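You operate a simulated robot arm through the tools that you are given. There is no shell and no other tool.

You are at the controls of a simulated robot arm. One attempt, no reset.

## Task
Put things in order on the top of the repair bench. At the end: the brown cartridge stands where the flat black cap stood; the grey drum filter stands where the flat white cap stood; the flat white cap stands on top of the blue parcel; the flat black cap stands where the grey drum filter stood; whatever was shut is shut again. Leave all else as you found it, and nothing knocked over.

Only the result counts: the job must be done as asked and must still hold three seconds after the hand-in. Knocking over, shifting, dropping, spilling or breaking anything else fails it. Lids that push on must go on centred and level and be pressed home; caps that screw on are set level and turned clockwise until they are tight.

## Robot
A 6-joint arm with a two-finger gripper, fixed in place. Base frame: the origin is at the foot of the arm, x ahead of it, y to its left, z up; the work surface is at about z = -0.003. Lengths are in m, angles in rad, forces in N, time in s.
With the tool pointing down near the work surface it reaches from about 0.18 to 0.48 m from the base axis. Its first joint turns from -1.152 to 1.152 rad. Payload 1.76 kg.
The tool frame sits at the grasp point between the pads (the TCP): z along the fingers, y along the line on which they close. The tips reach 0.029 m beyond it. The gripper opens to 0.082 m; its body begins 0.058 m behind the TCP.
Orientation is that of the tool frame in the base frame, as [roll, pitch, yaw] about the fixed x, y, z axes, in that order (R = Rz(yaw) Ry(pitch) Rx(roll)). With the fingers straight down and closing along the base's y, the tool's x points along the base's -x, its y along +y and its z along -z.

## Interface
- The arm moves only by the tool drive_tool. Its argument "motion" is a list of rows, each an object of numbers (a shift or turn left out is 0, a gripper value left out holds the last): "x", "y", "z": the shift along the base's x, y, z in m; "ax", "ay", "az": the turn, a rotation vector about the base's x, y, z in rad; "grip": the opening, from 0 (shut) to 1 (fully open). In form: [{"x": .., "y": .., "z": .., "ax": .., "ay": .., "az": .., "grip": ..}, ...]. A call has 1 to 20 rows; each row shifts and turns the commanded pose from where the row before left it. A row lasts 0.2 s, in which the tool goes at most 0.05 m and 0.15 rad; a call with a longer step from one row to the next is refused whole, and so is a gripper value outside its range. Where a pose cannot be reached the arm comes as near as it can. A force on the tool above 40 N (or 10 N above the force at the start of the call, whichever is more), or a blocked arm, ends the call early, and 0.2 s more pass. The fingers move at their own pace (about 0.2035 m/s each) and stop on an object; they squeeze with about 29 N. The grip force told is the motor's: it shows also when the fingers shut on nothing. Time passes only in rows, and 0.2 s behind the last, so rows that do not move let the fingers close. The reply holds the time, the measured pose of the TCP, the force on the tool along the base axes, the opening and the grip force, in the units named above and with some noise, with the torque about the TCP (base axes, N m) and any sound that the robot's microphone picked up.
- Cameras (640 x 400 px; columns grow to the right, rows downward): "scene" is fixed at [0.0524, 0.3239, 0.446]; the picture's right is [-0.82, -0.57, 0.00], its down [-0.20, 0.28, -0.94] and it looks along [0.54, -0.77, -0.34] (base axes); focal length 308 px, centre (320, 200). "wrist" rides on the gripper at [0.079, 0.004, -0.09] in the tool frame; the picture's right is [-0.05, 1.00, 0.00], its down [-0.71, -0.04, -0.71] and it looks along [-0.71, -0.04, 0.71] (tool axes); focal length 256 px, centre (320, 200). There is no depth. A picture from a camera that has moved, and an enlarged one, comes with that camera's place and axes in the base frame and with its lens.
- grab_frame(camera): a new picture of that camera. The clock stands still meanwhile.
- zoom(camera, box): a new picture of the part [left, top, right, bottom] of that camera's present view, enlarged. The clock stands still meanwhile.
- sign_off(): hands the job in; it is judged then, once.

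Nothing tells you positions but the pictures and the camera data. Unless the task says otherwise, let go and move clear before handing in.

The tools are called by a JSON object that holds its "method" and its "body". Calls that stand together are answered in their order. drive_tool: Moves the arm, as the interface text tells. Its arguments: {"type":"object","properties":{"motion":{"type":"array","items":{"type":"object","properties":{"x":{"type":"number"},"y":{"type":"number"},"z":{"type":"number"},"ax":{"type":"number"},"ay":{"type":"number"},"az":{"type":"number"},"grip":{"type":"number"}}}}},"required":["motion"]} The other tools are called the same way: grab_frame (camera) takes a picture; zoom (camera, box) takes an enlarged picture of a part of a camera's view; sign_off () hands the job in.

At the start:

```text
time_s: 0.0
position: [0.2941, -0.0428, 0.3146]
tool_rot: [3.141, 0.002, -3.141]
contact_force: [0.3, 0.3, -0.2]
ft_torque: [0.03, 0.0, 0.0]
finger_gap: 0.0819
grip_force: 0.0
```

scene: 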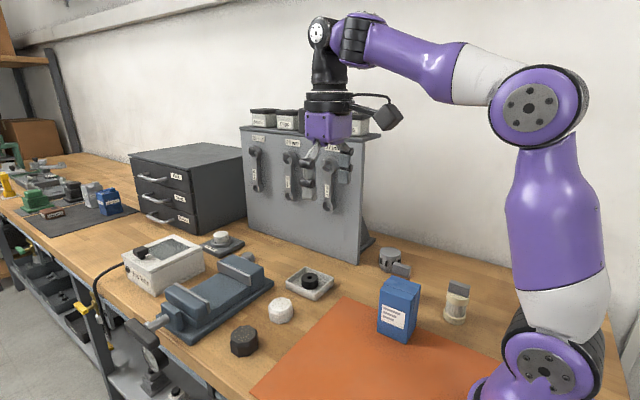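
wrist: 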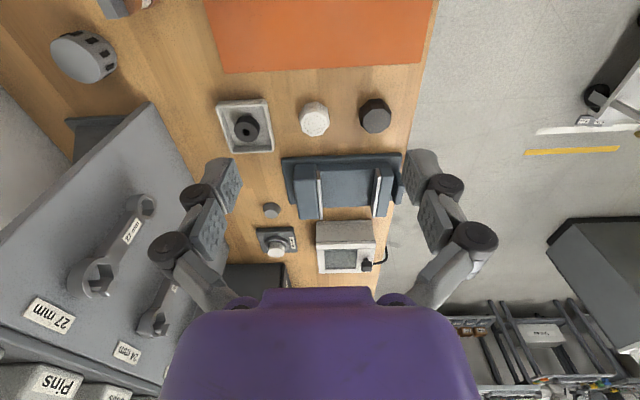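

I see the bench with a vise, a white cap, a black cap, a blue parcel, a grey drum filter and what is probably the brown cartridge near the base. I'll zoom in to locate them better.

{"method": "zoom", "body": {"camera": "scene", "box": [200, 220, 500, 400]}}

{"method": "zoom", "body": {"camera": "wrist", "box": [180, 60, 440, 300]}}

{"method": "zoom", "body": {"camera": "wrist", "box": [0, 0, 220, 140]}}

{"method": "zoom", "body": {"camera": "scene", "box": [350, 230, 500, 350]}}

```text
2.13 times, centred on (350, 310) of scene
camera zoom: at [0.0524, 0.3239, 0.446], right [-0.82, -0.57, 0.0], down [-0.2, 0.28, -0.94], along [0.54, -0.77, -0.34], focal length 656 px, centre (256, -35)
```

zoom: 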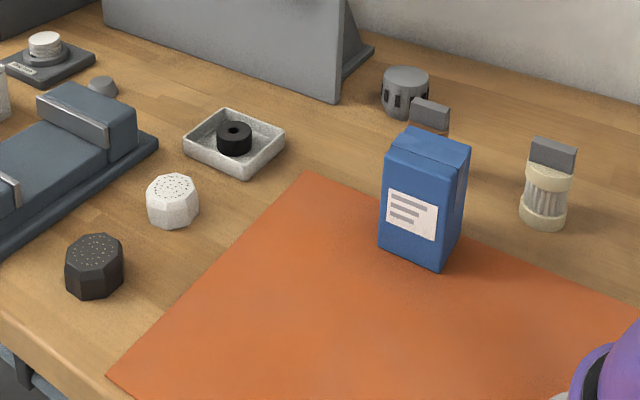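

```text
1.67 times, centred on (310, 180) of wrist
camera zoom: at [0.213, -0.0407, 0.4041], right [0.05, 1.0, 0.0], down [0.71, -0.04, 0.71], along [0.71, -0.04, -0.71], focal length 427 px, centre (337, 233)
```

zoom: 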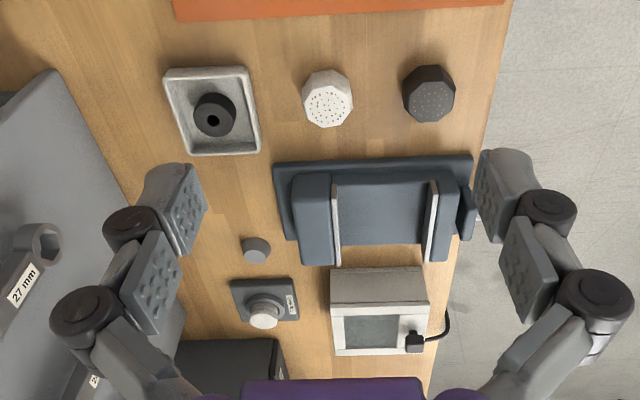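

```text
2.86 times, centred on (110, 70) of wrist
camera zoom: at [0.213, -0.0407, 0.4041], right [0.05, 1.0, 0.0], down [0.71, -0.04, 0.71], along [0.71, -0.04, -0.71], focal length 731 px, centre (920, 571)
```

zoom: 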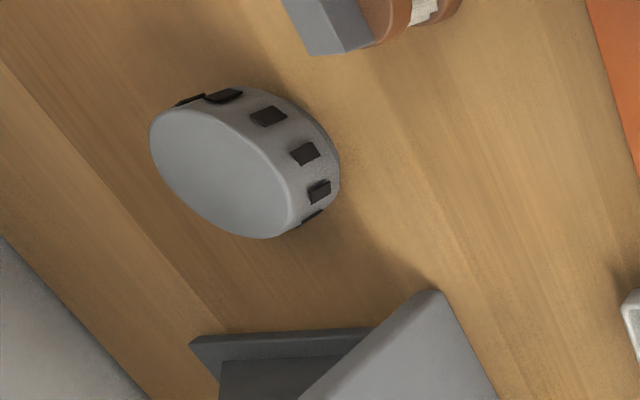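

```text
3.33 times, centred on (425, 290) of scene
camera zoom: at [0.0524, 0.3239, 0.446], right [-0.82, -0.57, 0.0], down [-0.2, 0.28, -0.94], along [0.54, -0.77, -0.34], focal length 1025 px, centre (-30, -100)
```

zoom: 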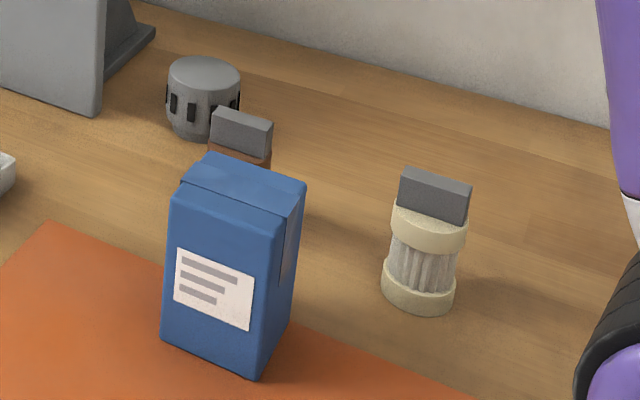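

The white cap looks to be near (0.417, -0.060), the black cap near (0.412, 0.037), the drum filter near (0.305, -0.36), the brown cartridge near (0.25, -0.285) and the blue parcel near (0.21, -0.16). I'll look from closer up before grasping, starting above the white cap.

{"method": "drive_tool", "body": {"motion": [{"x": 0.0246, "y": -0.0035, "z": -0.027}, {"x": 0.0246, "y": -0.0035, "z": -0.027}, {"x": 0.0246, "y": -0.0035, "z": -0.027}, {"x": 0.0246, "y": -0.0035, "z": -0.027}, {"x": 0.0246, "y": -0.0035, "z": -0.027}, {}]}}

{"method": "grab_frame", "body": {"camera": "wrist"}}

{"method": "grab_frame", "body": {"camera": "scene"}}

```text
time_s: 1.4
position: [0.4175, -0.0602, 0.1808]
tool_rot: [3.141, 0.001, -3.14]
contact_force: [0.7, 0.5, 0.1]
ft_torque: [0.0, -0.04, -0.04]
finger_gap: 0.0818
grip_force: 0.1
```

```text
taken
camera wrist: at [0.3364, -0.0568, 0.2684], right [0.05, 1.0, 0.0], down [0.71, -0.04, 0.71], along [0.71, -0.04, -0.71], focal length 256 px, centre (320, 200)
```

wrist: 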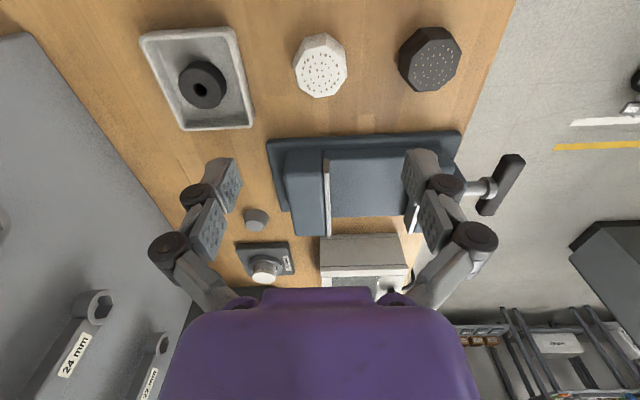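

```text
taken
```

scene: 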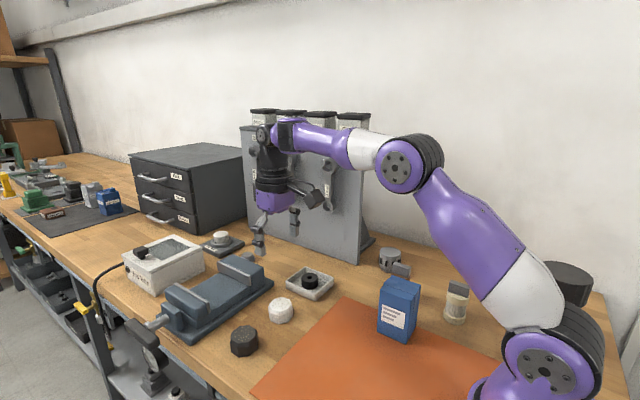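

The white and black caps are both in the wrist view, clear of the vise. I'll zoom to measure them.

{"method": "zoom", "body": {"camera": "wrist", "box": [240, 0, 480, 150]}}

{"method": "zoom", "body": {"camera": "scene", "box": [210, 270, 338, 350]}}

```text
2.67 times, centred on (360, 75) of wrist
camera zoom: at [0.3364, -0.0568, 0.2684], right [0.05, 1.0, 0.0], down [0.71, -0.04, 0.71], along [0.71, -0.04, -0.71], focal length 683 px, centre (213, 533)
```

zoom: 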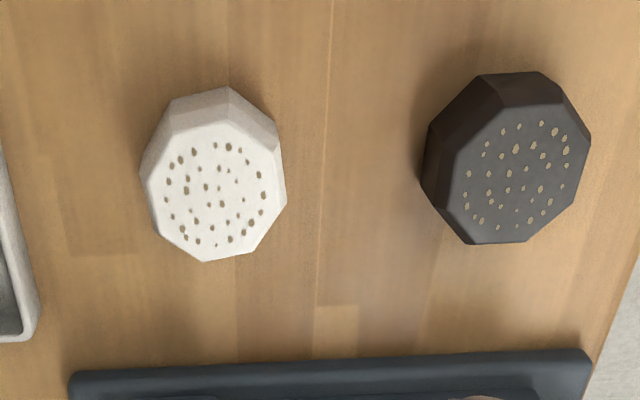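

```text
5.00 times, centred on (274, 310) of scene
camera zoom: at [0.0524, 0.3239, 0.446], right [-0.82, -0.57, 0.0], down [-0.2, 0.28, -0.94], along [0.54, -0.77, -0.34], focal length 1537 px, centre (550, -350)
```

zoom: 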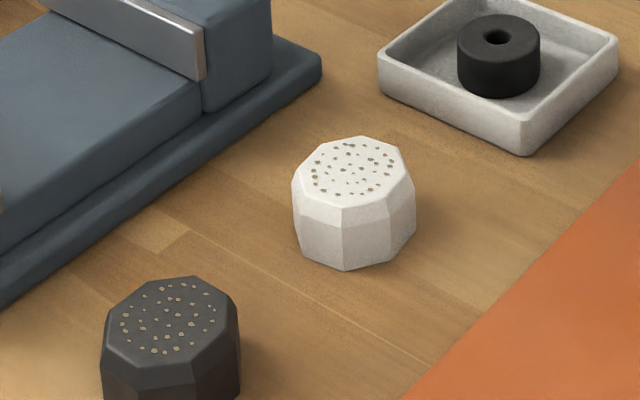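

The caps look octagonal, about 0.03 tall, with the white one near (0.418, -0.059). Next I'll survey the parcel, cartridge and drum from above before gripping anything.

{"method": "drive_tool", "body": {"motion": [{"x": -0.033, "y": -0.0183, "z": 0.0167}, {"x": -0.033, "y": -0.0183, "z": 0.0167}, {"x": -0.033, "y": -0.0183, "z": 0.0167}, {"x": -0.033, "y": -0.0183, "z": 0.0167}, {"x": -0.033, "y": -0.0183, "z": 0.0167}, {"x": -0.033, "y": -0.0183, "z": 0.0167}, {}]}}

{"method": "grab_frame", "body": {"camera": "wrist"}}

{"method": "grab_frame", "body": {"camera": "scene"}}

```text
time_s: 3.0
position: [0.2161, -0.1708, 0.2788]
tool_rot: [3.141, 0.002, 3.141]
contact_force: [0.2, 0.1, -0.4]
ft_torque: [0.0, -0.02, -0.02]
finger_gap: 0.0819
grip_force: 0.1
```

```text
taken
camera wrist: at [0.1356, -0.1677, 0.3683], right [0.05, 1.0, 0.0], down [0.71, -0.04, 0.71], along [0.71, -0.04, -0.71], focal length 256 px, centre (320, 200)
```

wrist: 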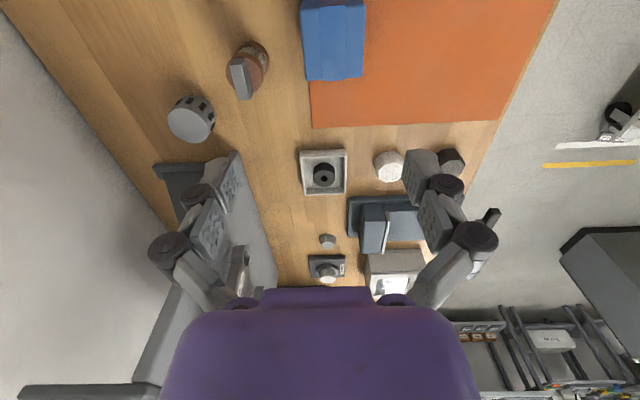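

```text
taken
```

scene: 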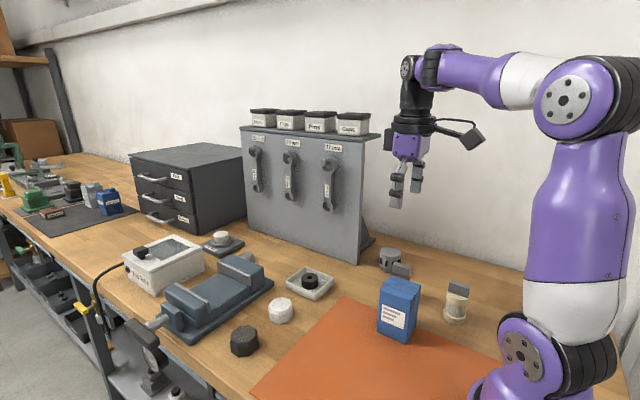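

{"method": "zoom", "body": {"camera": "wrist", "box": [140, 0, 396, 160]}}

{"method": "zoom", "body": {"camera": "scene", "box": [350, 240, 478, 320]}}

{"method": "zoom", "body": {"camera": "scene", "box": [340, 265, 468, 345]}}

```text
2.50 times, centred on (268, 80) of wrist
camera zoom: at [0.1356, -0.1677, 0.3683], right [0.05, 1.0, 0.0], down [0.71, -0.04, 0.71], along [0.71, -0.04, -0.71], focal length 640 px, centre (450, 500)
```

zoom: 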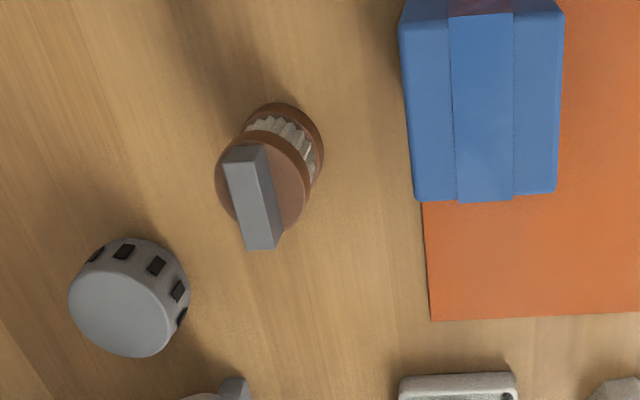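

```text
5.00 times, centred on (414, 280) of scene
camera zoom: at [0.0523, 0.3239, 0.446], right [-0.82, -0.57, 0.0], down [-0.2, 0.28, -0.94], along [0.54, -0.77, -0.34], focal length 1537 px, centre (-150, -200)
```

zoom: 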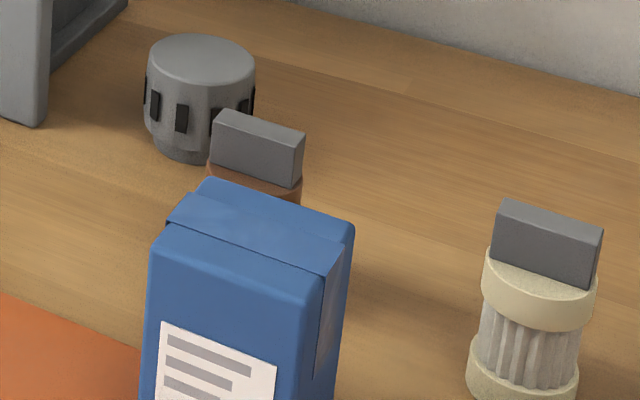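

```text
5.00 times, centred on (404, 305) of scene
camera zoom: at [0.0523, 0.3239, 0.446], right [-0.82, -0.57, 0.0], down [-0.2, 0.28, -0.94], along [0.54, -0.77, -0.34], focal length 1537 px, centre (-100, -325)
```

zoom: 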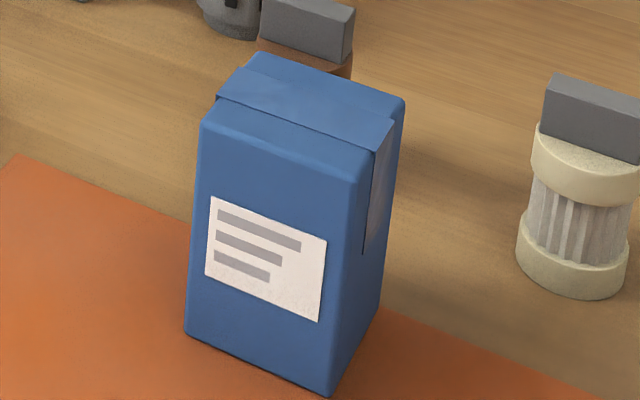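

The parcel's top face spans x 0.174–0.233 and y -0.186 to -0.130 at z≈0.10. The brown cartridge, with a grey tab, is near (0.239, -0.261) and the drum near (0.302, -0.356). I'll now go over the white cap and line up with its flats.

{"method": "drive_tool", "body": {"motion": [{"x": 0.0337, "y": 0.0186, "z": -0.0167, "az": 0.07}, {"x": 0.0337, "y": 0.0186, "z": -0.0167, "az": 0.07}, {"x": 0.0337, "y": 0.0186, "z": -0.0167, "grip": 0.87}, {"x": 0.0337, "y": 0.0186, "z": -0.0167}, {"x": 0.0337, "y": 0.0186, "z": -0.0167}, {"x": 0.0337, "y": 0.0186, "z": -0.0167}, {"z": -0.045}, {"z": -0.045}, {}]}}

{"method": "grab_frame", "body": {"camera": "wrist"}}

{"method": "grab_frame", "body": {"camera": "scene"}}

```text
time_s: 5.0
position: [0.418, -0.0577, 0.0887]
tool_rot: [-3.141, 0.002, -3.001]
contact_force: [0.8, -0.1, -0.1]
ft_torque: [0.0, -0.02, 0.0]
finger_gap: 0.0714
grip_force: 0.0
```

```text
taken
camera wrist: at [0.3386, -0.0658, 0.1772], right [-0.09, 1.0, 0.0], down [0.7, 0.06, 0.71], along [0.71, 0.06, -0.71], focal length 256 px, centre (320, 200)
```

wrist: 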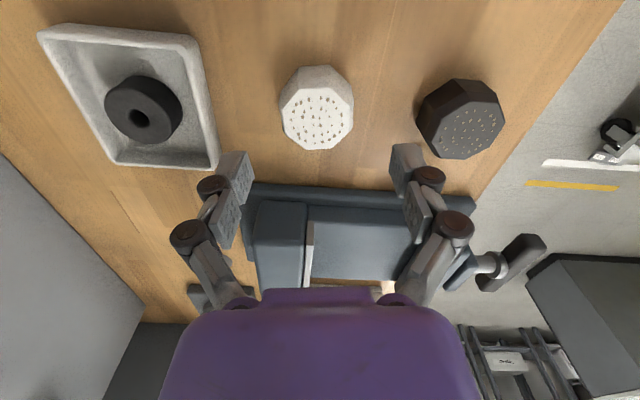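

```text
taken
```

scene: 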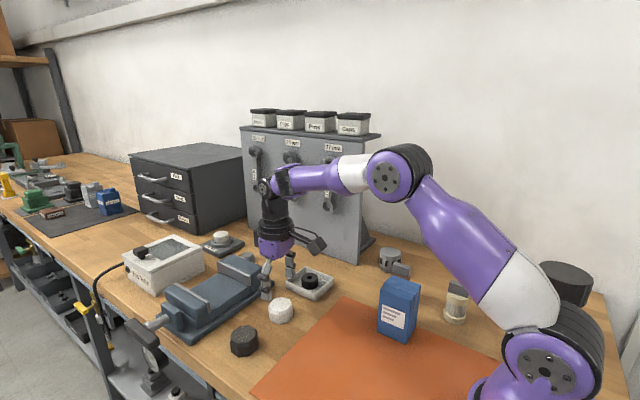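

The fingers are above the white cap and nearly centred on it. I'll zoom for exact centring and orientation.

{"method": "zoom", "body": {"camera": "wrist", "box": [240, 50, 400, 150]}}

{"method": "zoom", "body": {"camera": "wrist", "box": [370, 50, 530, 170]}}

```text
4.00 times, centred on (320, 100) of wrist
camera zoom: at [0.3386, -0.0658, 0.1772], right [-0.09, 1.0, 0.0], down [0.7, 0.06, 0.71], along [0.71, 0.06, -0.71], focal length 1024 px, centre (320, 600)
```

zoom: 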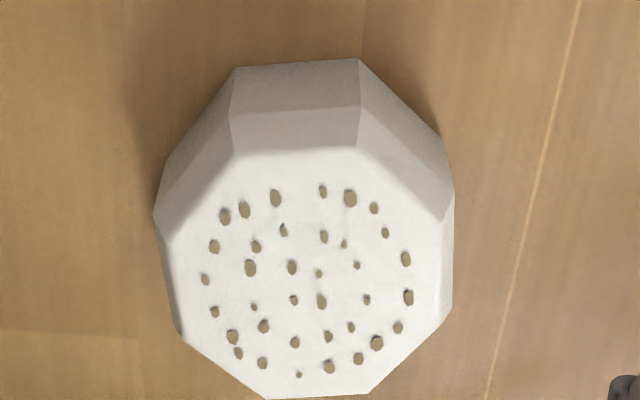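

```text
3.33 times, centred on (450, 110) of wrist
camera zoom: at [0.3386, -0.0658, 0.1772], right [-0.09, 1.0, 0.0], down [0.7, 0.06, 0.71], along [0.71, 0.06, -0.71], focal length 853 px, centre (-113, 500)
```

zoom: 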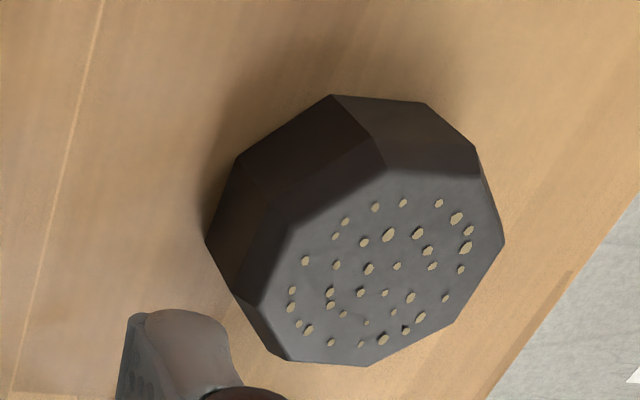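

The flats are now aligned with the fingers. I'll nudge 1.5 mm to centre, descend and close on the white cap.

{"method": "drive_tool", "body": {"motion": [{"x": -0.0015, "y": -0.0012, "z": -0.02}, {"z": -0.02}, {"z": -0.0145}, {}, {"grip": 0.3}, {"grip": 0.3}, {}]}}

{"method": "grab_frame", "body": {"camera": "wrist"}}

{"method": "zoom", "body": {"camera": "scene", "box": [200, 240, 360, 360]}}

```text
time_s: 6.6
position: [0.4194, -0.0612, 0.0364]
tool_rot: [3.142, 0.001, -3.0]
contact_force: [1.2, 1.7, 4.4]
ft_torque: [0.09, -0.08, 0.02]
finger_gap: 0.0471
grip_force: 28.6
```

```text
taken
camera wrist: at [0.3383, -0.0686, 0.1237], right [-0.09, 1.0, 0.0], down [0.7, 0.06, 0.71], along [0.71, 0.06, -0.71], focal length 256 px, centre (320, 200)
```

wrist: 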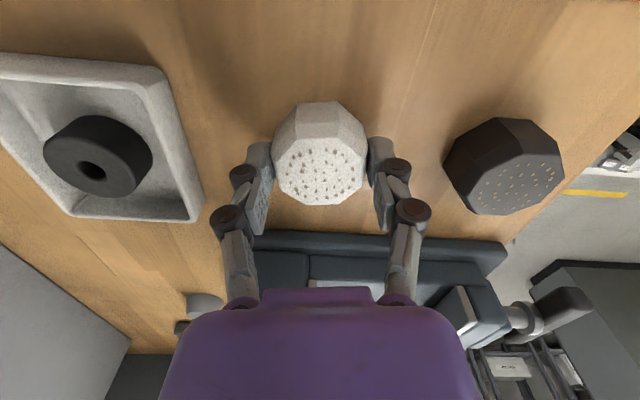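

```text
3.33 times, centred on (280, 300) of scene
camera zoom: at [0.0523, 0.3239, 0.446], right [-0.82, -0.57, 0.0], down [-0.2, 0.28, -0.94], along [0.54, -0.77, -0.34], focal length 1025 px, centre (453, -133)
```

zoom: 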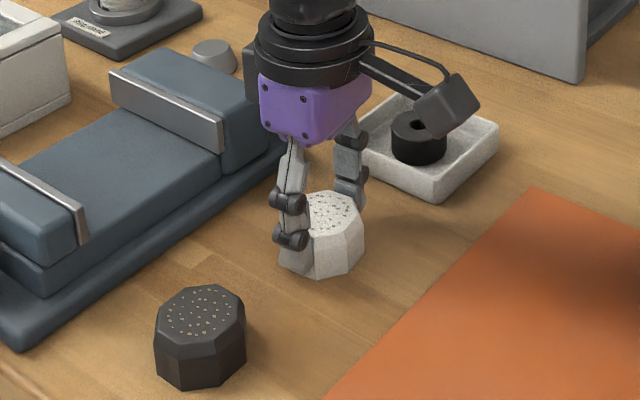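

The white cap is gripped (gap 0.047). I'll lift it and carry it over to above the blue parcel.

{"method": "drive_tool", "body": {"motion": [{"z": 0.02}, {"z": 0.04}, {"z": 0.045}, {"z": 0.04}, {"x": -0.0355, "y": -0.01625, "az": -0.07}, {"x": -0.0355, "y": -0.01625, "az": -0.07}, {"x": -0.0355, "y": -0.01625}, {"x": -0.0355, "y": -0.01625}, {"x": -0.0355, "y": -0.01625}, {"x": -0.0355, "y": -0.01625}, {}]}}

{"method": "grab_frame", "body": {"camera": "wrist"}}

{"method": "zoom", "body": {"camera": "scene", "box": [320, 220, 480, 345]}}

```text
time_s: 9.0
position: [0.2057, -0.1588, 0.1803]
tool_rot: [-3.141, 0.002, -3.141]
contact_force: [0.2, -0.7, -1.4]
ft_torque: [-0.01, 0.02, 0.05]
finger_gap: 0.0472
grip_force: 29.4
```

```text
taken
camera wrist: at [0.1243, -0.1549, 0.2697], right [0.05, 1.0, 0.0], down [0.71, -0.04, 0.71], along [0.71, -0.04, -0.71], focal length 256 px, centre (320, 200)
```

wrist: 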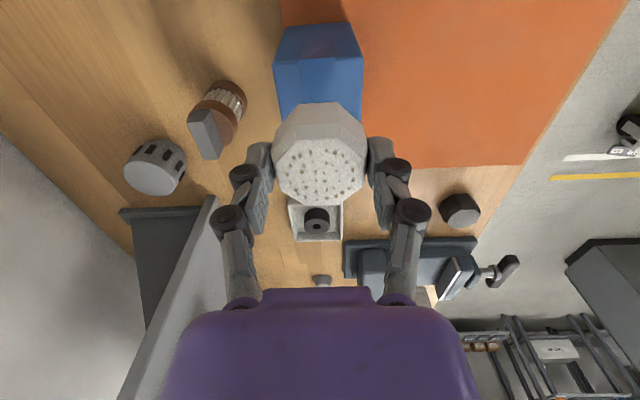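

```text
3.20 times, centred on (400, 282) of scene
camera zoom: at [0.0523, 0.3239, 0.446], right [-0.82, -0.57, 0.0], down [-0.2, 0.28, -0.94], along [0.54, -0.77, -0.34], focal length 984 px, centre (64, -64)
```

zoom: 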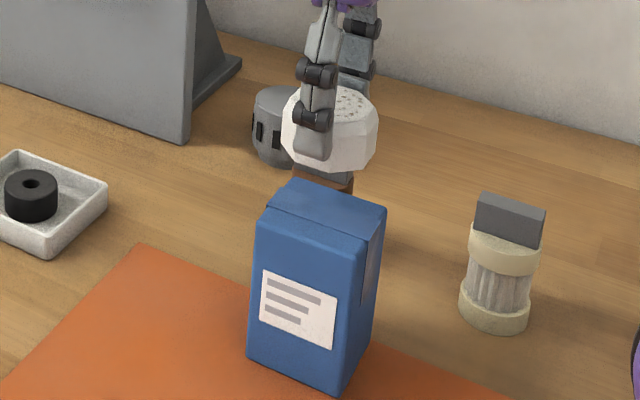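

The cap is held above the parcel and is centred in y. I'll measure the parcel's height more closely before lowering.

{"method": "zoom", "body": {"camera": "wrist", "box": [256, 10, 384, 90]}}

{"method": "zoom", "body": {"camera": "scene", "box": [360, 240, 456, 345]}}

```text
5.00 times, centred on (320, 50) of wrist
camera zoom: at [0.1243, -0.1549, 0.2697], right [0.05, 1.0, 0.0], down [0.71, -0.04, 0.71], along [0.71, -0.04, -0.71], focal length 1280 px, centre (320, 950)
```

zoom: 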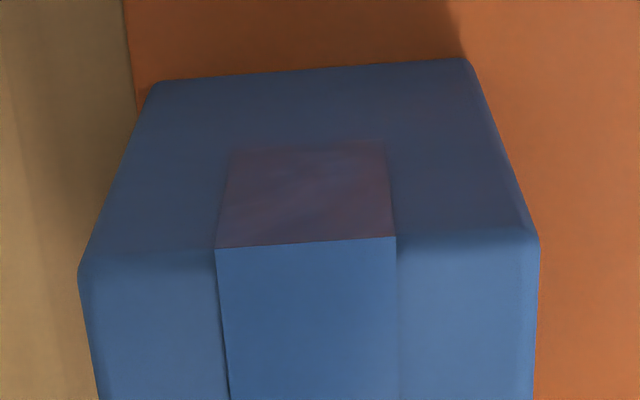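

```text
3.81 times, centred on (408, 292) of scene
camera zoom: at [0.0523, 0.3239, 0.446], right [-0.82, -0.57, 0.0], down [-0.2, 0.28, -0.94], along [0.54, -0.77, -0.34], focal length 1171 px, centre (-15, -152)
```

zoom: 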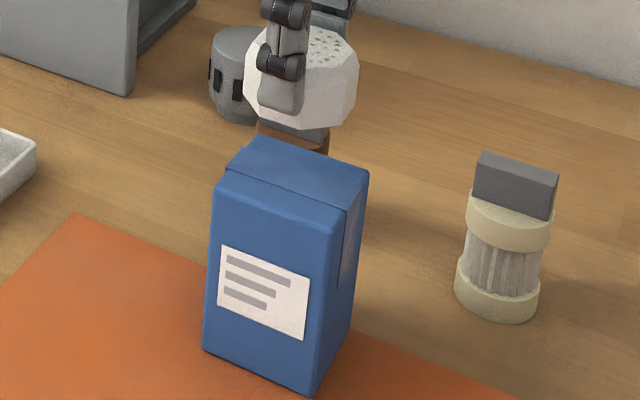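

The parcel's top is at about z 0.096–0.100, so contact should come at TCP z of about 0.134–0.138. I'll lower it in stages and watch the force.

{"method": "drive_tool", "body": {"motion": [{"z": -0.02}, {"z": -0.015}, {"z": -0.004}, {}]}}

{"method": "zoom", "body": {"camera": "scene", "box": [360, 240, 456, 300]}}

{"method": "grab_frame", "body": {"camera": "wrist"}}

```text
time_s: 10.0
position: [0.2052, -0.1575, 0.1408]
tool_rot: [3.141, 0.0, 3.141]
contact_force: [0.3, 0.0, -0.5]
ft_torque: [0.01, 0.03, -0.03]
finger_gap: 0.0473
grip_force: 28.9
```

```text
6.67 times, centred on (408, 270) of scene
camera zoom: at [0.0524, 0.3239, 0.446], right [-0.82, -0.57, 0.0], down [-0.2, 0.28, -0.94], along [0.54, -0.77, -0.34], focal length 2050 px, centre (-267, -267)
```

zoom: 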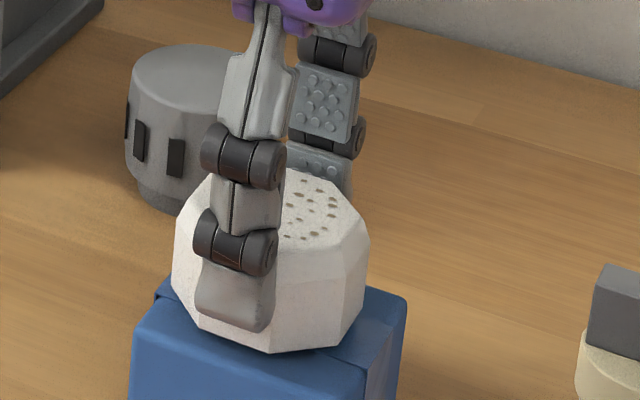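

```text
taken
camera wrist: at [0.1251, -0.1546, 0.2301], right [0.05, 1.0, 0.0], down [0.71, -0.04, 0.71], along [0.71, -0.04, -0.71], focal length 256 px, centre (320, 200)
```

wrist: 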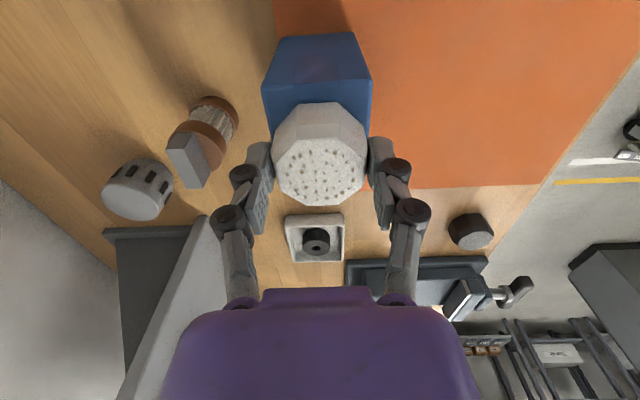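

The cap hovers just above the parcel and looks centred. I'll lower it in 2 mm steps until the force shows contact.

{"method": "drive_tool", "body": {"motion": [{"z": -0.002}, {"z": -0.0015}, {}]}}

```text
time_s: 10.8
position: [0.2061, -0.1568, 0.1377]
tool_rot: [3.14, 0.003, 3.141]
contact_force: [0.9, -0.3, -0.7]
ft_torque: [0.0, 0.03, 0.01]
finger_gap: 0.0474
grip_force: 29.5
```

{"method": "drive_tool", "body": {"motion": [{"z": -0.0015}, {}]}}

{"method": "zoom", "body": {"camera": "scene", "box": [360, 250, 456, 310]}}

```text
time_s: 11.4
position: [0.2085, -0.1587, 0.1372]
tool_rot: [-3.14, 0.004, -3.139]
contact_force: [-1.5, 1.7, 21.9]
ft_torque: [0.16, 0.03, -0.02]
finger_gap: 0.047
grip_force: 29.0
```

```text
6.67 times, centred on (408, 280) of scene
camera zoom: at [0.0523, 0.3239, 0.446], right [-0.82, -0.57, 0.0], down [-0.2, 0.28, -0.94], along [0.54, -0.77, -0.34], focal length 2050 px, centre (-267, -333)
```

zoom: 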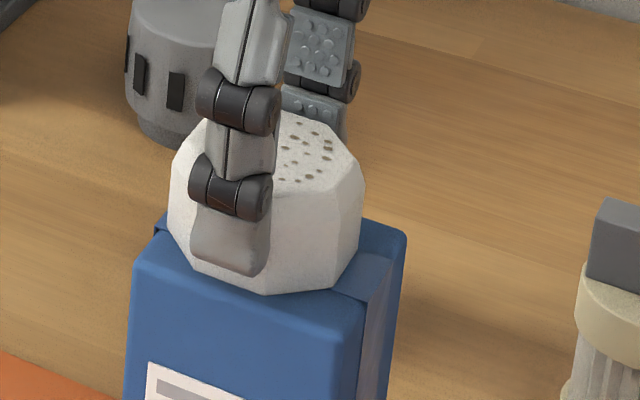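

Contact is made (22 N). I'll ease up slightly, open the fingers gently and rise clear.

{"method": "drive_tool", "body": {"motion": [{"z": 0.001}, {"grip": 0.65}, {"grip": 0.75}, {"grip": 0.85}, {}]}}

{"method": "drive_tool", "body": {"motion": [{"z": 0.02}, {"z": 0.035}, {"z": 0.04}, {"z": 0.04}, {}]}}

{"method": "zoom", "body": {"camera": "scene", "box": [340, 230, 484, 345]}}

{"method": "grab_frame", "body": {"camera": "wrist"}}

```text
time_s: 12.6
position: [0.2072, -0.1578, 0.1369]
tool_rot: [3.141, 0.002, -3.141]
contact_force: [0.2, 0.3, -0.5]
ft_torque: [-0.01, -0.01, 0.01]
finger_gap: 0.0697
grip_force: 0.0
```

```text
time_s: 13.8
position: [0.2096, -0.1572, 0.2737]
tool_rot: [-3.141, 0.001, -3.141]
contact_force: [0.1, 0.7, -0.6]
ft_torque: [-0.01, 0.04, 0.01]
finger_gap: 0.0697
grip_force: 0.0
```

```text
3.48 times, centred on (412, 288) of scene
camera zoom: at [0.0524, 0.3239, 0.446], right [-0.82, -0.57, 0.0], down [-0.2, 0.28, -0.94], along [0.54, -0.77, -0.34], focal length 1070 px, centre (0, -104)
```

zoom: 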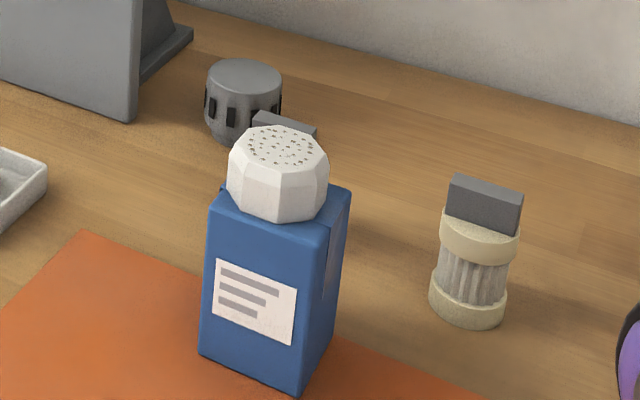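

```text
taken
camera wrist: at [0.128, -0.1543, 0.3627], right [0.05, 1.0, 0.0], down [0.71, -0.04, 0.71], along [0.71, -0.04, -0.71], focal length 256 px, centre (320, 200)
```

wrist: 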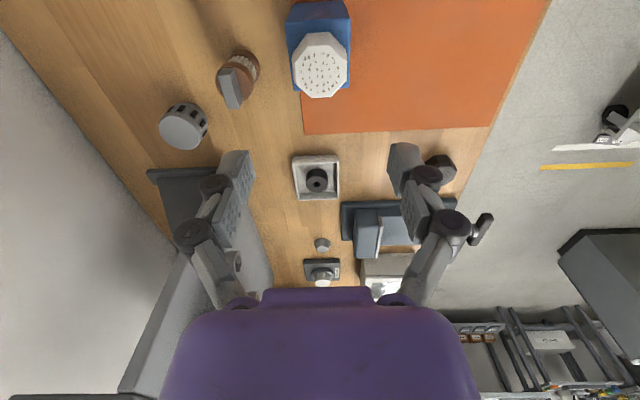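

The white cap is standing squarely on the parcel. Next I'll move above the grey drum filter at a safe height and look at it.

{"method": "drive_tool", "body": {"motion": [{"x": 0.0158, "y": -0.0329, "z": -0.0117, "grip": 1.0}, {"x": 0.0158, "y": -0.0329, "z": -0.0117}, {"x": 0.0158, "y": -0.0329, "z": -0.0117}, {"x": 0.0158, "y": -0.0329, "z": -0.0117}, {"x": 0.0158, "y": -0.0329, "z": -0.0117}, {"x": 0.0158, "y": -0.0329, "z": -0.0117}, {}]}}

{"method": "grab_frame", "body": {"camera": "wrist"}}

{"method": "grab_frame", "body": {"camera": "scene"}}

```text
time_s: 15.4
position: [0.2885, -0.3384, 0.2014]
tool_rot: [3.141, 0.0, -3.141]
contact_force: [-0.4, -0.3, 0.5]
ft_torque: [0.0, 0.01, 0.0]
finger_gap: 0.0819
grip_force: 0.1
out of reach, approached as far as the arm can: row 6
```

```text
taken
camera wrist: at [0.2078, -0.3355, 0.2895], right [0.05, 1.0, 0.0], down [0.71, -0.04, 0.71], along [0.71, -0.04, -0.71], focal length 256 px, centre (320, 200)
```

wrist: 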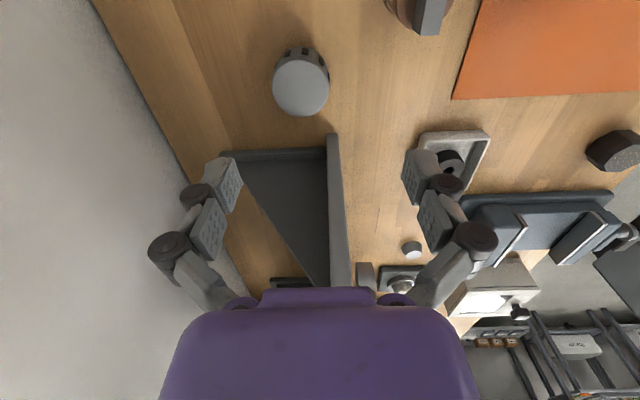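

```text
taken
```

scene: 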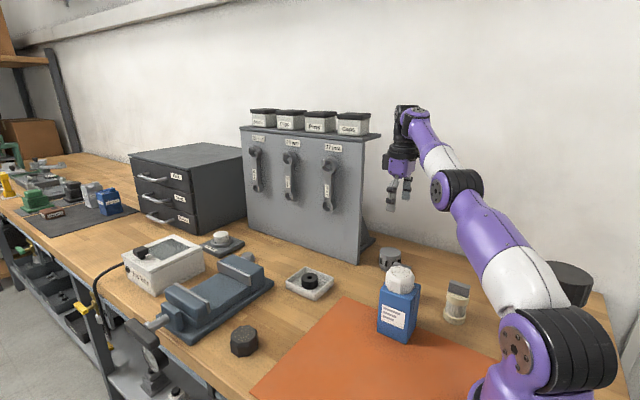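

At this height the arm just falls short of the drum, which I put near (0.300, -0.3585). I'll lower a bit to regain reach and re-check the pose.

{"method": "drive_tool", "body": {"motion": [{"z": -0.03}, {"z": -0.03}, {}, {}]}}

{"method": "grab_frame", "body": {"camera": "wrist"}}

```text
time_s: 16.4
position: [0.2889, -0.338, 0.1404]
tool_rot: [3.141, 0.001, -3.141]
contact_force: [-0.7, -0.6, 0.6]
ft_torque: [-0.01, -0.01, -0.02]
finger_gap: 0.0819
grip_force: 0.0
```

```text
taken
camera wrist: at [0.2073, -0.3348, 0.2291], right [0.05, 1.0, 0.0], down [0.71, -0.04, 0.71], along [0.71, -0.04, -0.71], focal length 256 px, centre (320, 200)
```

wrist: 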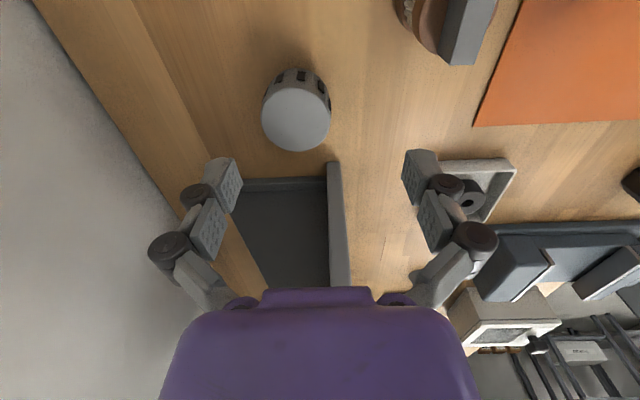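

{"method": "zoom", "body": {"camera": "wrist", "box": [216, 50, 376, 170]}}

{"method": "zoom", "body": {"camera": "scene", "box": [340, 190, 484, 310]}}

```text
3.33 times, centred on (296, 110) of wrist
camera zoom: at [0.2073, -0.3348, 0.2291], right [0.05, 1.0, 0.0], down [0.71, -0.04, 0.71], along [0.71, -0.04, -0.71], focal length 853 px, centre (400, 500)
```

zoom: 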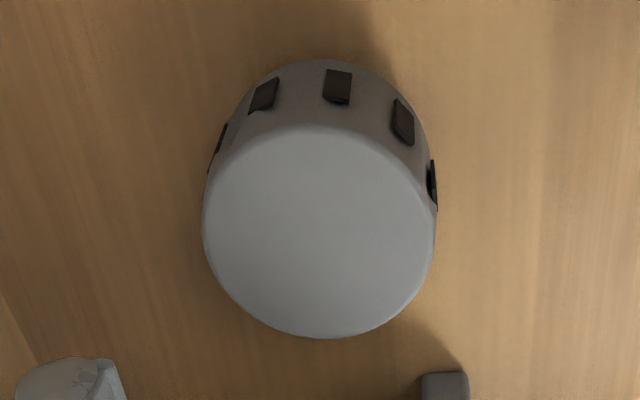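

```text
3.33 times, centred on (412, 250) of scene
camera zoom: at [0.0524, 0.3239, 0.446], right [-0.82, -0.57, 0.0], down [-0.2, 0.28, -0.94], along [0.54, -0.77, -0.34], focal length 1025 px, centre (13, 33)
```

zoom: 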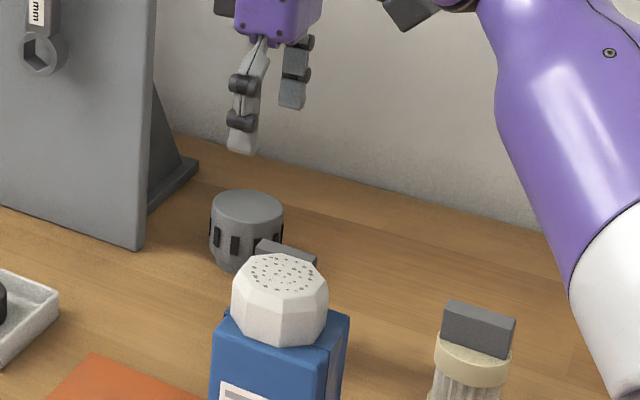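

The drum's top centre is about 15 mm ahead and 19 mm to the right of the tool. Its small dark blocks repeat every 45°, so I'll turn the gripper by -0.53 rad to close between them, and go lower to stay within reach.

{"method": "drive_tool", "body": {"motion": [{"z": -0.02, "az": -0.1325, "grip": 0.9}, {"z": -0.015, "az": -0.1325}, {"x": 0.008, "y": -0.0095, "az": -0.1325}, {"x": 0.0075, "y": -0.0096, "az": -0.1325}, {}, {}]}}

{"method": "grab_frame", "body": {"camera": "wrist"}}

{"method": "grab_frame", "body": {"camera": "scene"}}

```text
time_s: 17.8
position: [0.3036, -0.3583, 0.1056]
tool_rot: [3.141, 0.001, 2.61]
contact_force: [0.3, 0.7, 0.3]
ft_torque: [-0.01, 0.01, -0.01]
finger_gap: 0.074
grip_force: 0.1
```

```text
taken
camera wrist: at [0.2356, -0.3148, 0.1943], right [0.55, 0.83, 0.0], down [0.59, -0.39, 0.71], along [0.59, -0.39, -0.71], focal length 256 px, centre (320, 200)
```

wrist: 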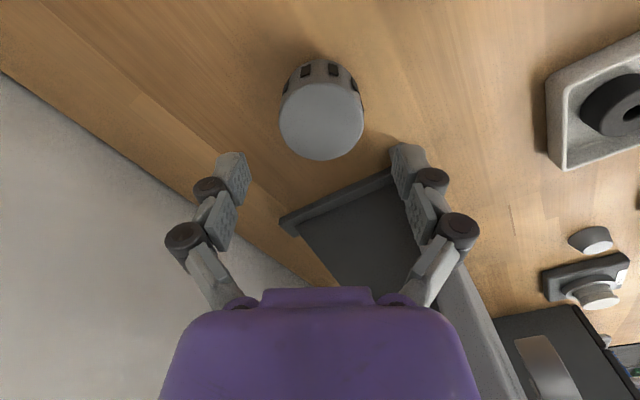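

```text
taken
```

scene: 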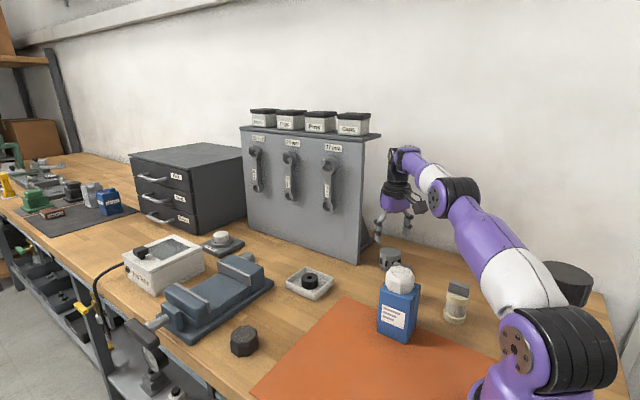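

{"method": "zoom", "body": {"camera": "wrist", "box": [240, 40, 400, 165]}}

{"method": "zoom", "body": {"camera": "scene", "box": [340, 180, 484, 300]}}

```text
3.20 times, centred on (320, 102) of wrist
camera zoom: at [0.2356, -0.3148, 0.1943], right [0.55, 0.83, 0.0], down [0.59, -0.39, 0.71], along [0.59, -0.39, -0.71], focal length 819 px, centre (320, 512)
```

zoom: 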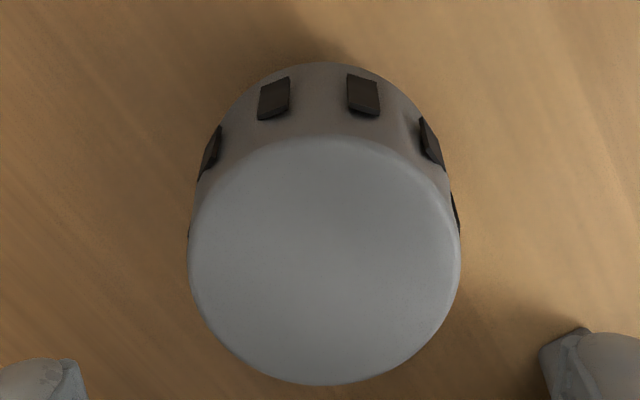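

```text
3.33 times, centred on (412, 240) of scene
camera zoom: at [0.0524, 0.3239, 0.446], right [-0.82, -0.57, 0.0], down [-0.2, 0.28, -0.94], along [0.54, -0.77, -0.34], focal length 1025 px, centre (13, 67)
```

zoom: 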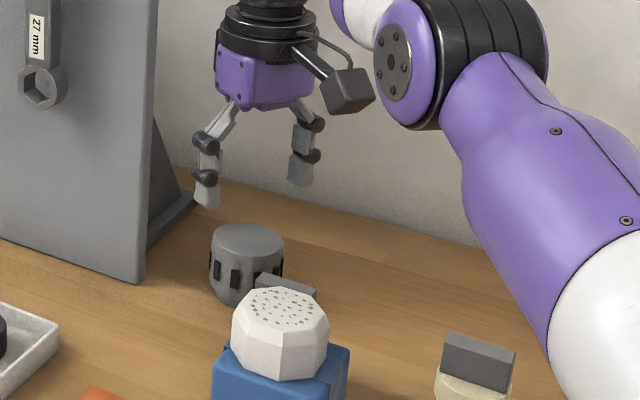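

The tool is centred over the drum to within about 1 mm. I'll turn a further -0.12 rad so one pad meets a block squarely and the other the smooth wall, then descend and grip.

{"method": "drive_tool", "body": {"motion": [{"az": -0.12}, {"z": -0.025}, {"z": -0.02}, {"z": -0.014}, {"z": -0.009}, {}]}}

{"method": "grab_frame", "body": {"camera": "wrist"}}

{"method": "zoom", "body": {"camera": "scene", "box": [340, 200, 484, 300]}}

```text
time_s: 19.2
position: [0.3029, -0.3581, 0.0377]
tool_rot: [3.141, 0.001, 2.493]
contact_force: [0.5, 0.2, -0.2]
ft_torque: [-0.04, -0.02, -0.01]
finger_gap: 0.0739
grip_force: 0.0
```

```text
taken
camera wrist: at [0.2414, -0.3078, 0.1262], right [0.65, 0.76, 0.0], down [0.54, -0.46, 0.71], along [0.54, -0.46, -0.71], focal length 256 px, centre (320, 200)
```

wrist: 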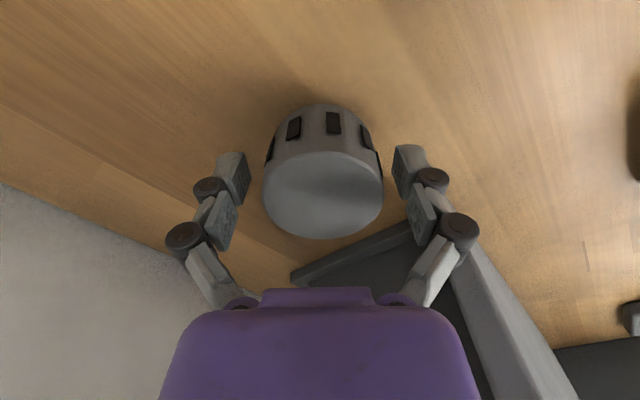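

```text
4.00 times, centred on (412, 250) of scene
camera zoom: at [0.0524, 0.3239, 0.446], right [-0.82, -0.57, 0.0], down [-0.2, 0.28, -0.94], along [0.54, -0.77, -0.34], focal length 1230 px, centre (-48, 0)
```

zoom: 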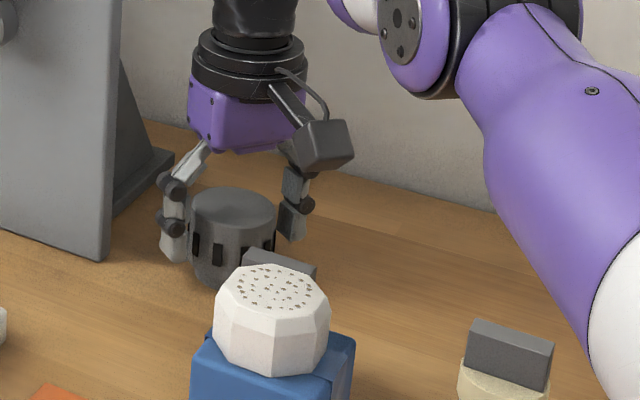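

The drum sits between the open fingers. I'll close now.

{"method": "drive_tool", "body": {"motion": [{"grip": 0.75}, {"grip": 0.6}, {"grip": 0.4}, {}, {}]}}

{"method": "grab_frame", "body": {"camera": "wrist"}}

```text
time_s: 20.4
position: [0.3037, -0.3585, 0.0383]
tool_rot: [3.141, 0.004, 2.492]
contact_force: [0.0, 0.1, 3.7]
ft_torque: [0.06, 0.04, 0.03]
finger_gap: 0.0515
grip_force: 29.1
```

```text
taken
camera wrist: at [0.2415, -0.3078, 0.1265], right [0.65, 0.76, 0.0], down [0.54, -0.46, 0.71], along [0.54, -0.46, -0.71], focal length 256 px, centre (320, 200)
```

wrist: 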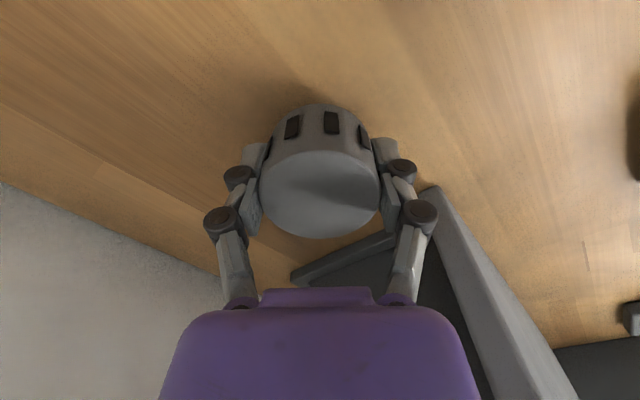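

The drum is gripped (gap 0.0515), its old spot being about (0.3033, -0.358). I'll lift, pull back from the board, then carry it in an arc to above the white cap's former spot.

{"method": "drive_tool", "body": {"motion": [{"z": 0.015}, {"z": 0.03}, {"z": 0.02}, {"x": -0.012, "y": 0.03375, "z": 0.0285}, {"x": -0.012, "y": 0.03375, "z": 0.0285}, {}]}}

{"method": "grab_frame", "body": {"camera": "scene"}}

{"method": "grab_frame", "body": {"camera": "wrist"}}

```text
time_s: 21.8
position: [0.2781, -0.2881, 0.1613]
tool_rot: [3.142, 0.002, 2.492]
contact_force: [0.1, 0.0, -0.2]
ft_torque: [0.0, 0.0, -0.01]
finger_gap: 0.051
grip_force: 29.2
```

```text
taken
```

scene: 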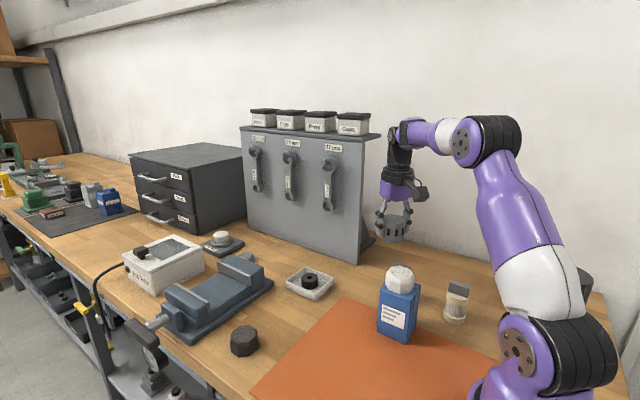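

```text
taken
camera wrist: at [0.216, -0.2375, 0.2503], right [0.65, 0.76, 0.0], down [0.54, -0.46, 0.71], along [0.54, -0.46, -0.71], focal length 256 px, centre (320, 200)
```

wrist: 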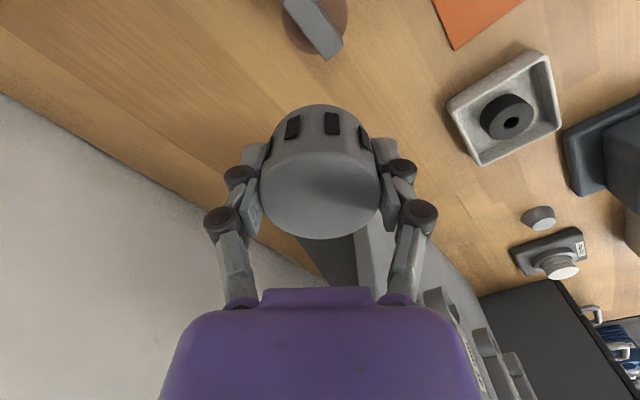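

The drum is held upright and clear of everything. I'll continue to above the white cap's former spot at (0.4165, -0.060).

{"method": "drive_tool", "body": {"motion": [{"x": 0.0233, "y": 0.04, "z": 0.01}, {"x": 0.0233, "y": 0.04, "z": 0.01}, {"x": 0.0233, "y": 0.04, "z": 0.01}, {"x": 0.0225, "y": 0.0365, "z": -0.0233}, {"x": 0.0225, "y": 0.0365, "z": -0.0233}, {"x": 0.0225, "y": 0.0365, "z": -0.0233}, {}]}}

{"method": "grab_frame", "body": {"camera": "wrist"}}

{"method": "zoom", "body": {"camera": "scene", "box": [190, 220, 350, 360]}}

```text
time_s: 23.4
position: [0.4163, -0.0614, 0.121]
tool_rot: [3.14, 0.0, 2.492]
contact_force: [0.0, 0.5, -0.2]
ft_torque: [-0.01, 0.01, 0.0]
finger_gap: 0.0509
grip_force: 28.5
```

```text
taken
camera wrist: at [0.3539, -0.0107, 0.2096], right [0.65, 0.76, 0.0], down [0.54, -0.46, 0.71], along [0.54, -0.46, -0.71], focal length 256 px, centre (320, 200)
```

wrist: 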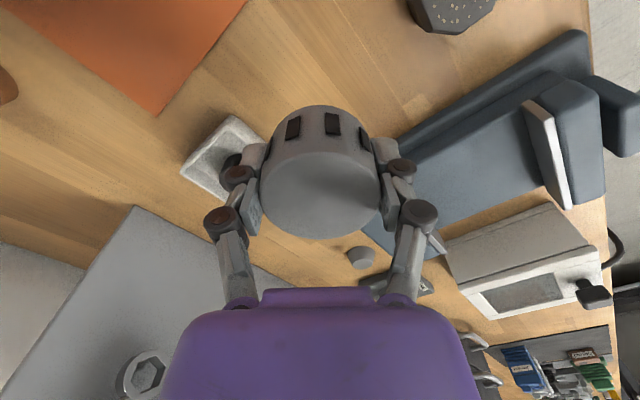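

```text
2.86 times, centred on (270, 290) of scene
camera zoom: at [0.0524, 0.3239, 0.446], right [-0.82, -0.57, 0.0], down [-0.2, 0.28, -0.94], along [0.54, -0.77, -0.34], focal length 878 px, centre (463, -57)
```

zoom: 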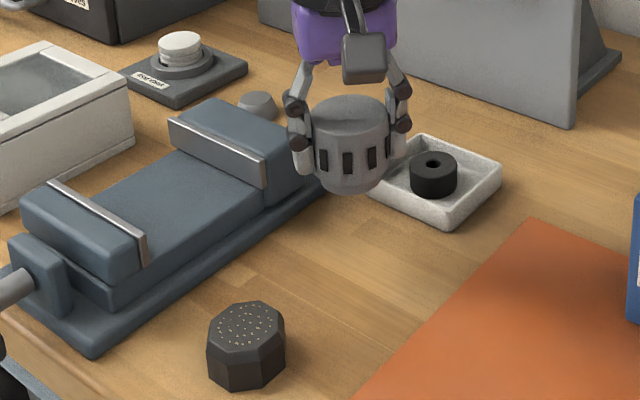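

The drum hangs above the white cap's old spot, clear of the vise, tray and black cap. I'll lower it to just above the bench.

{"method": "drive_tool", "body": {"motion": [{"z": -0.03}, {"z": -0.025}, {"z": -0.015}, {"z": -0.009}, {}]}}

{"method": "zoom", "body": {"camera": "scene", "box": [190, 240, 350, 360]}}

{"method": "grab_frame", "body": {"camera": "wrist"}}

```text
time_s: 24.6
position: [0.4168, -0.0605, 0.0403]
tool_rot: [3.141, -0.001, 2.493]
contact_force: [0.3, 0.3, -0.6]
ft_torque: [0.0, 0.0, 0.0]
finger_gap: 0.051
grip_force: 29.3
```

```text
3.33 times, centred on (270, 300) of scene
camera zoom: at [0.0524, 0.3239, 0.446], right [-0.82, -0.57, 0.0], down [-0.2, 0.28, -0.94], along [0.54, -0.77, -0.34], focal length 1025 px, centre (487, -133)
```

zoom: 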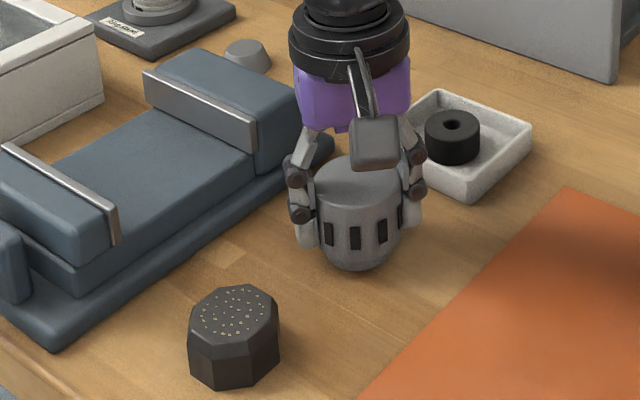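

```text
taken
camera wrist: at [0.3556, -0.0104, 0.1293], right [0.65, 0.76, 0.0], down [0.54, -0.46, 0.71], along [0.54, -0.46, -0.71], focal length 256 px, centre (320, 200)
```

wrist: 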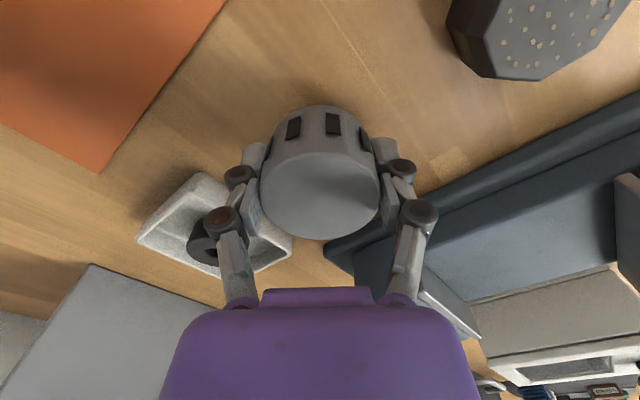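

The drum is about 3 mm above the bench, clear of the tray and vise. I'll lower it until contact.

{"method": "drive_tool", "body": {"motion": [{"z": -0.002}, {"z": -0.001}, {}]}}

```text
time_s: 25.4
position: [0.4171, -0.0613, 0.0375]
tool_rot: [-3.141, 0.001, 2.492]
contact_force: [-1.3, -0.2, 3.4]
ft_torque: [-0.02, 0.02, 0.04]
finger_gap: 0.0511
grip_force: 29.1
```

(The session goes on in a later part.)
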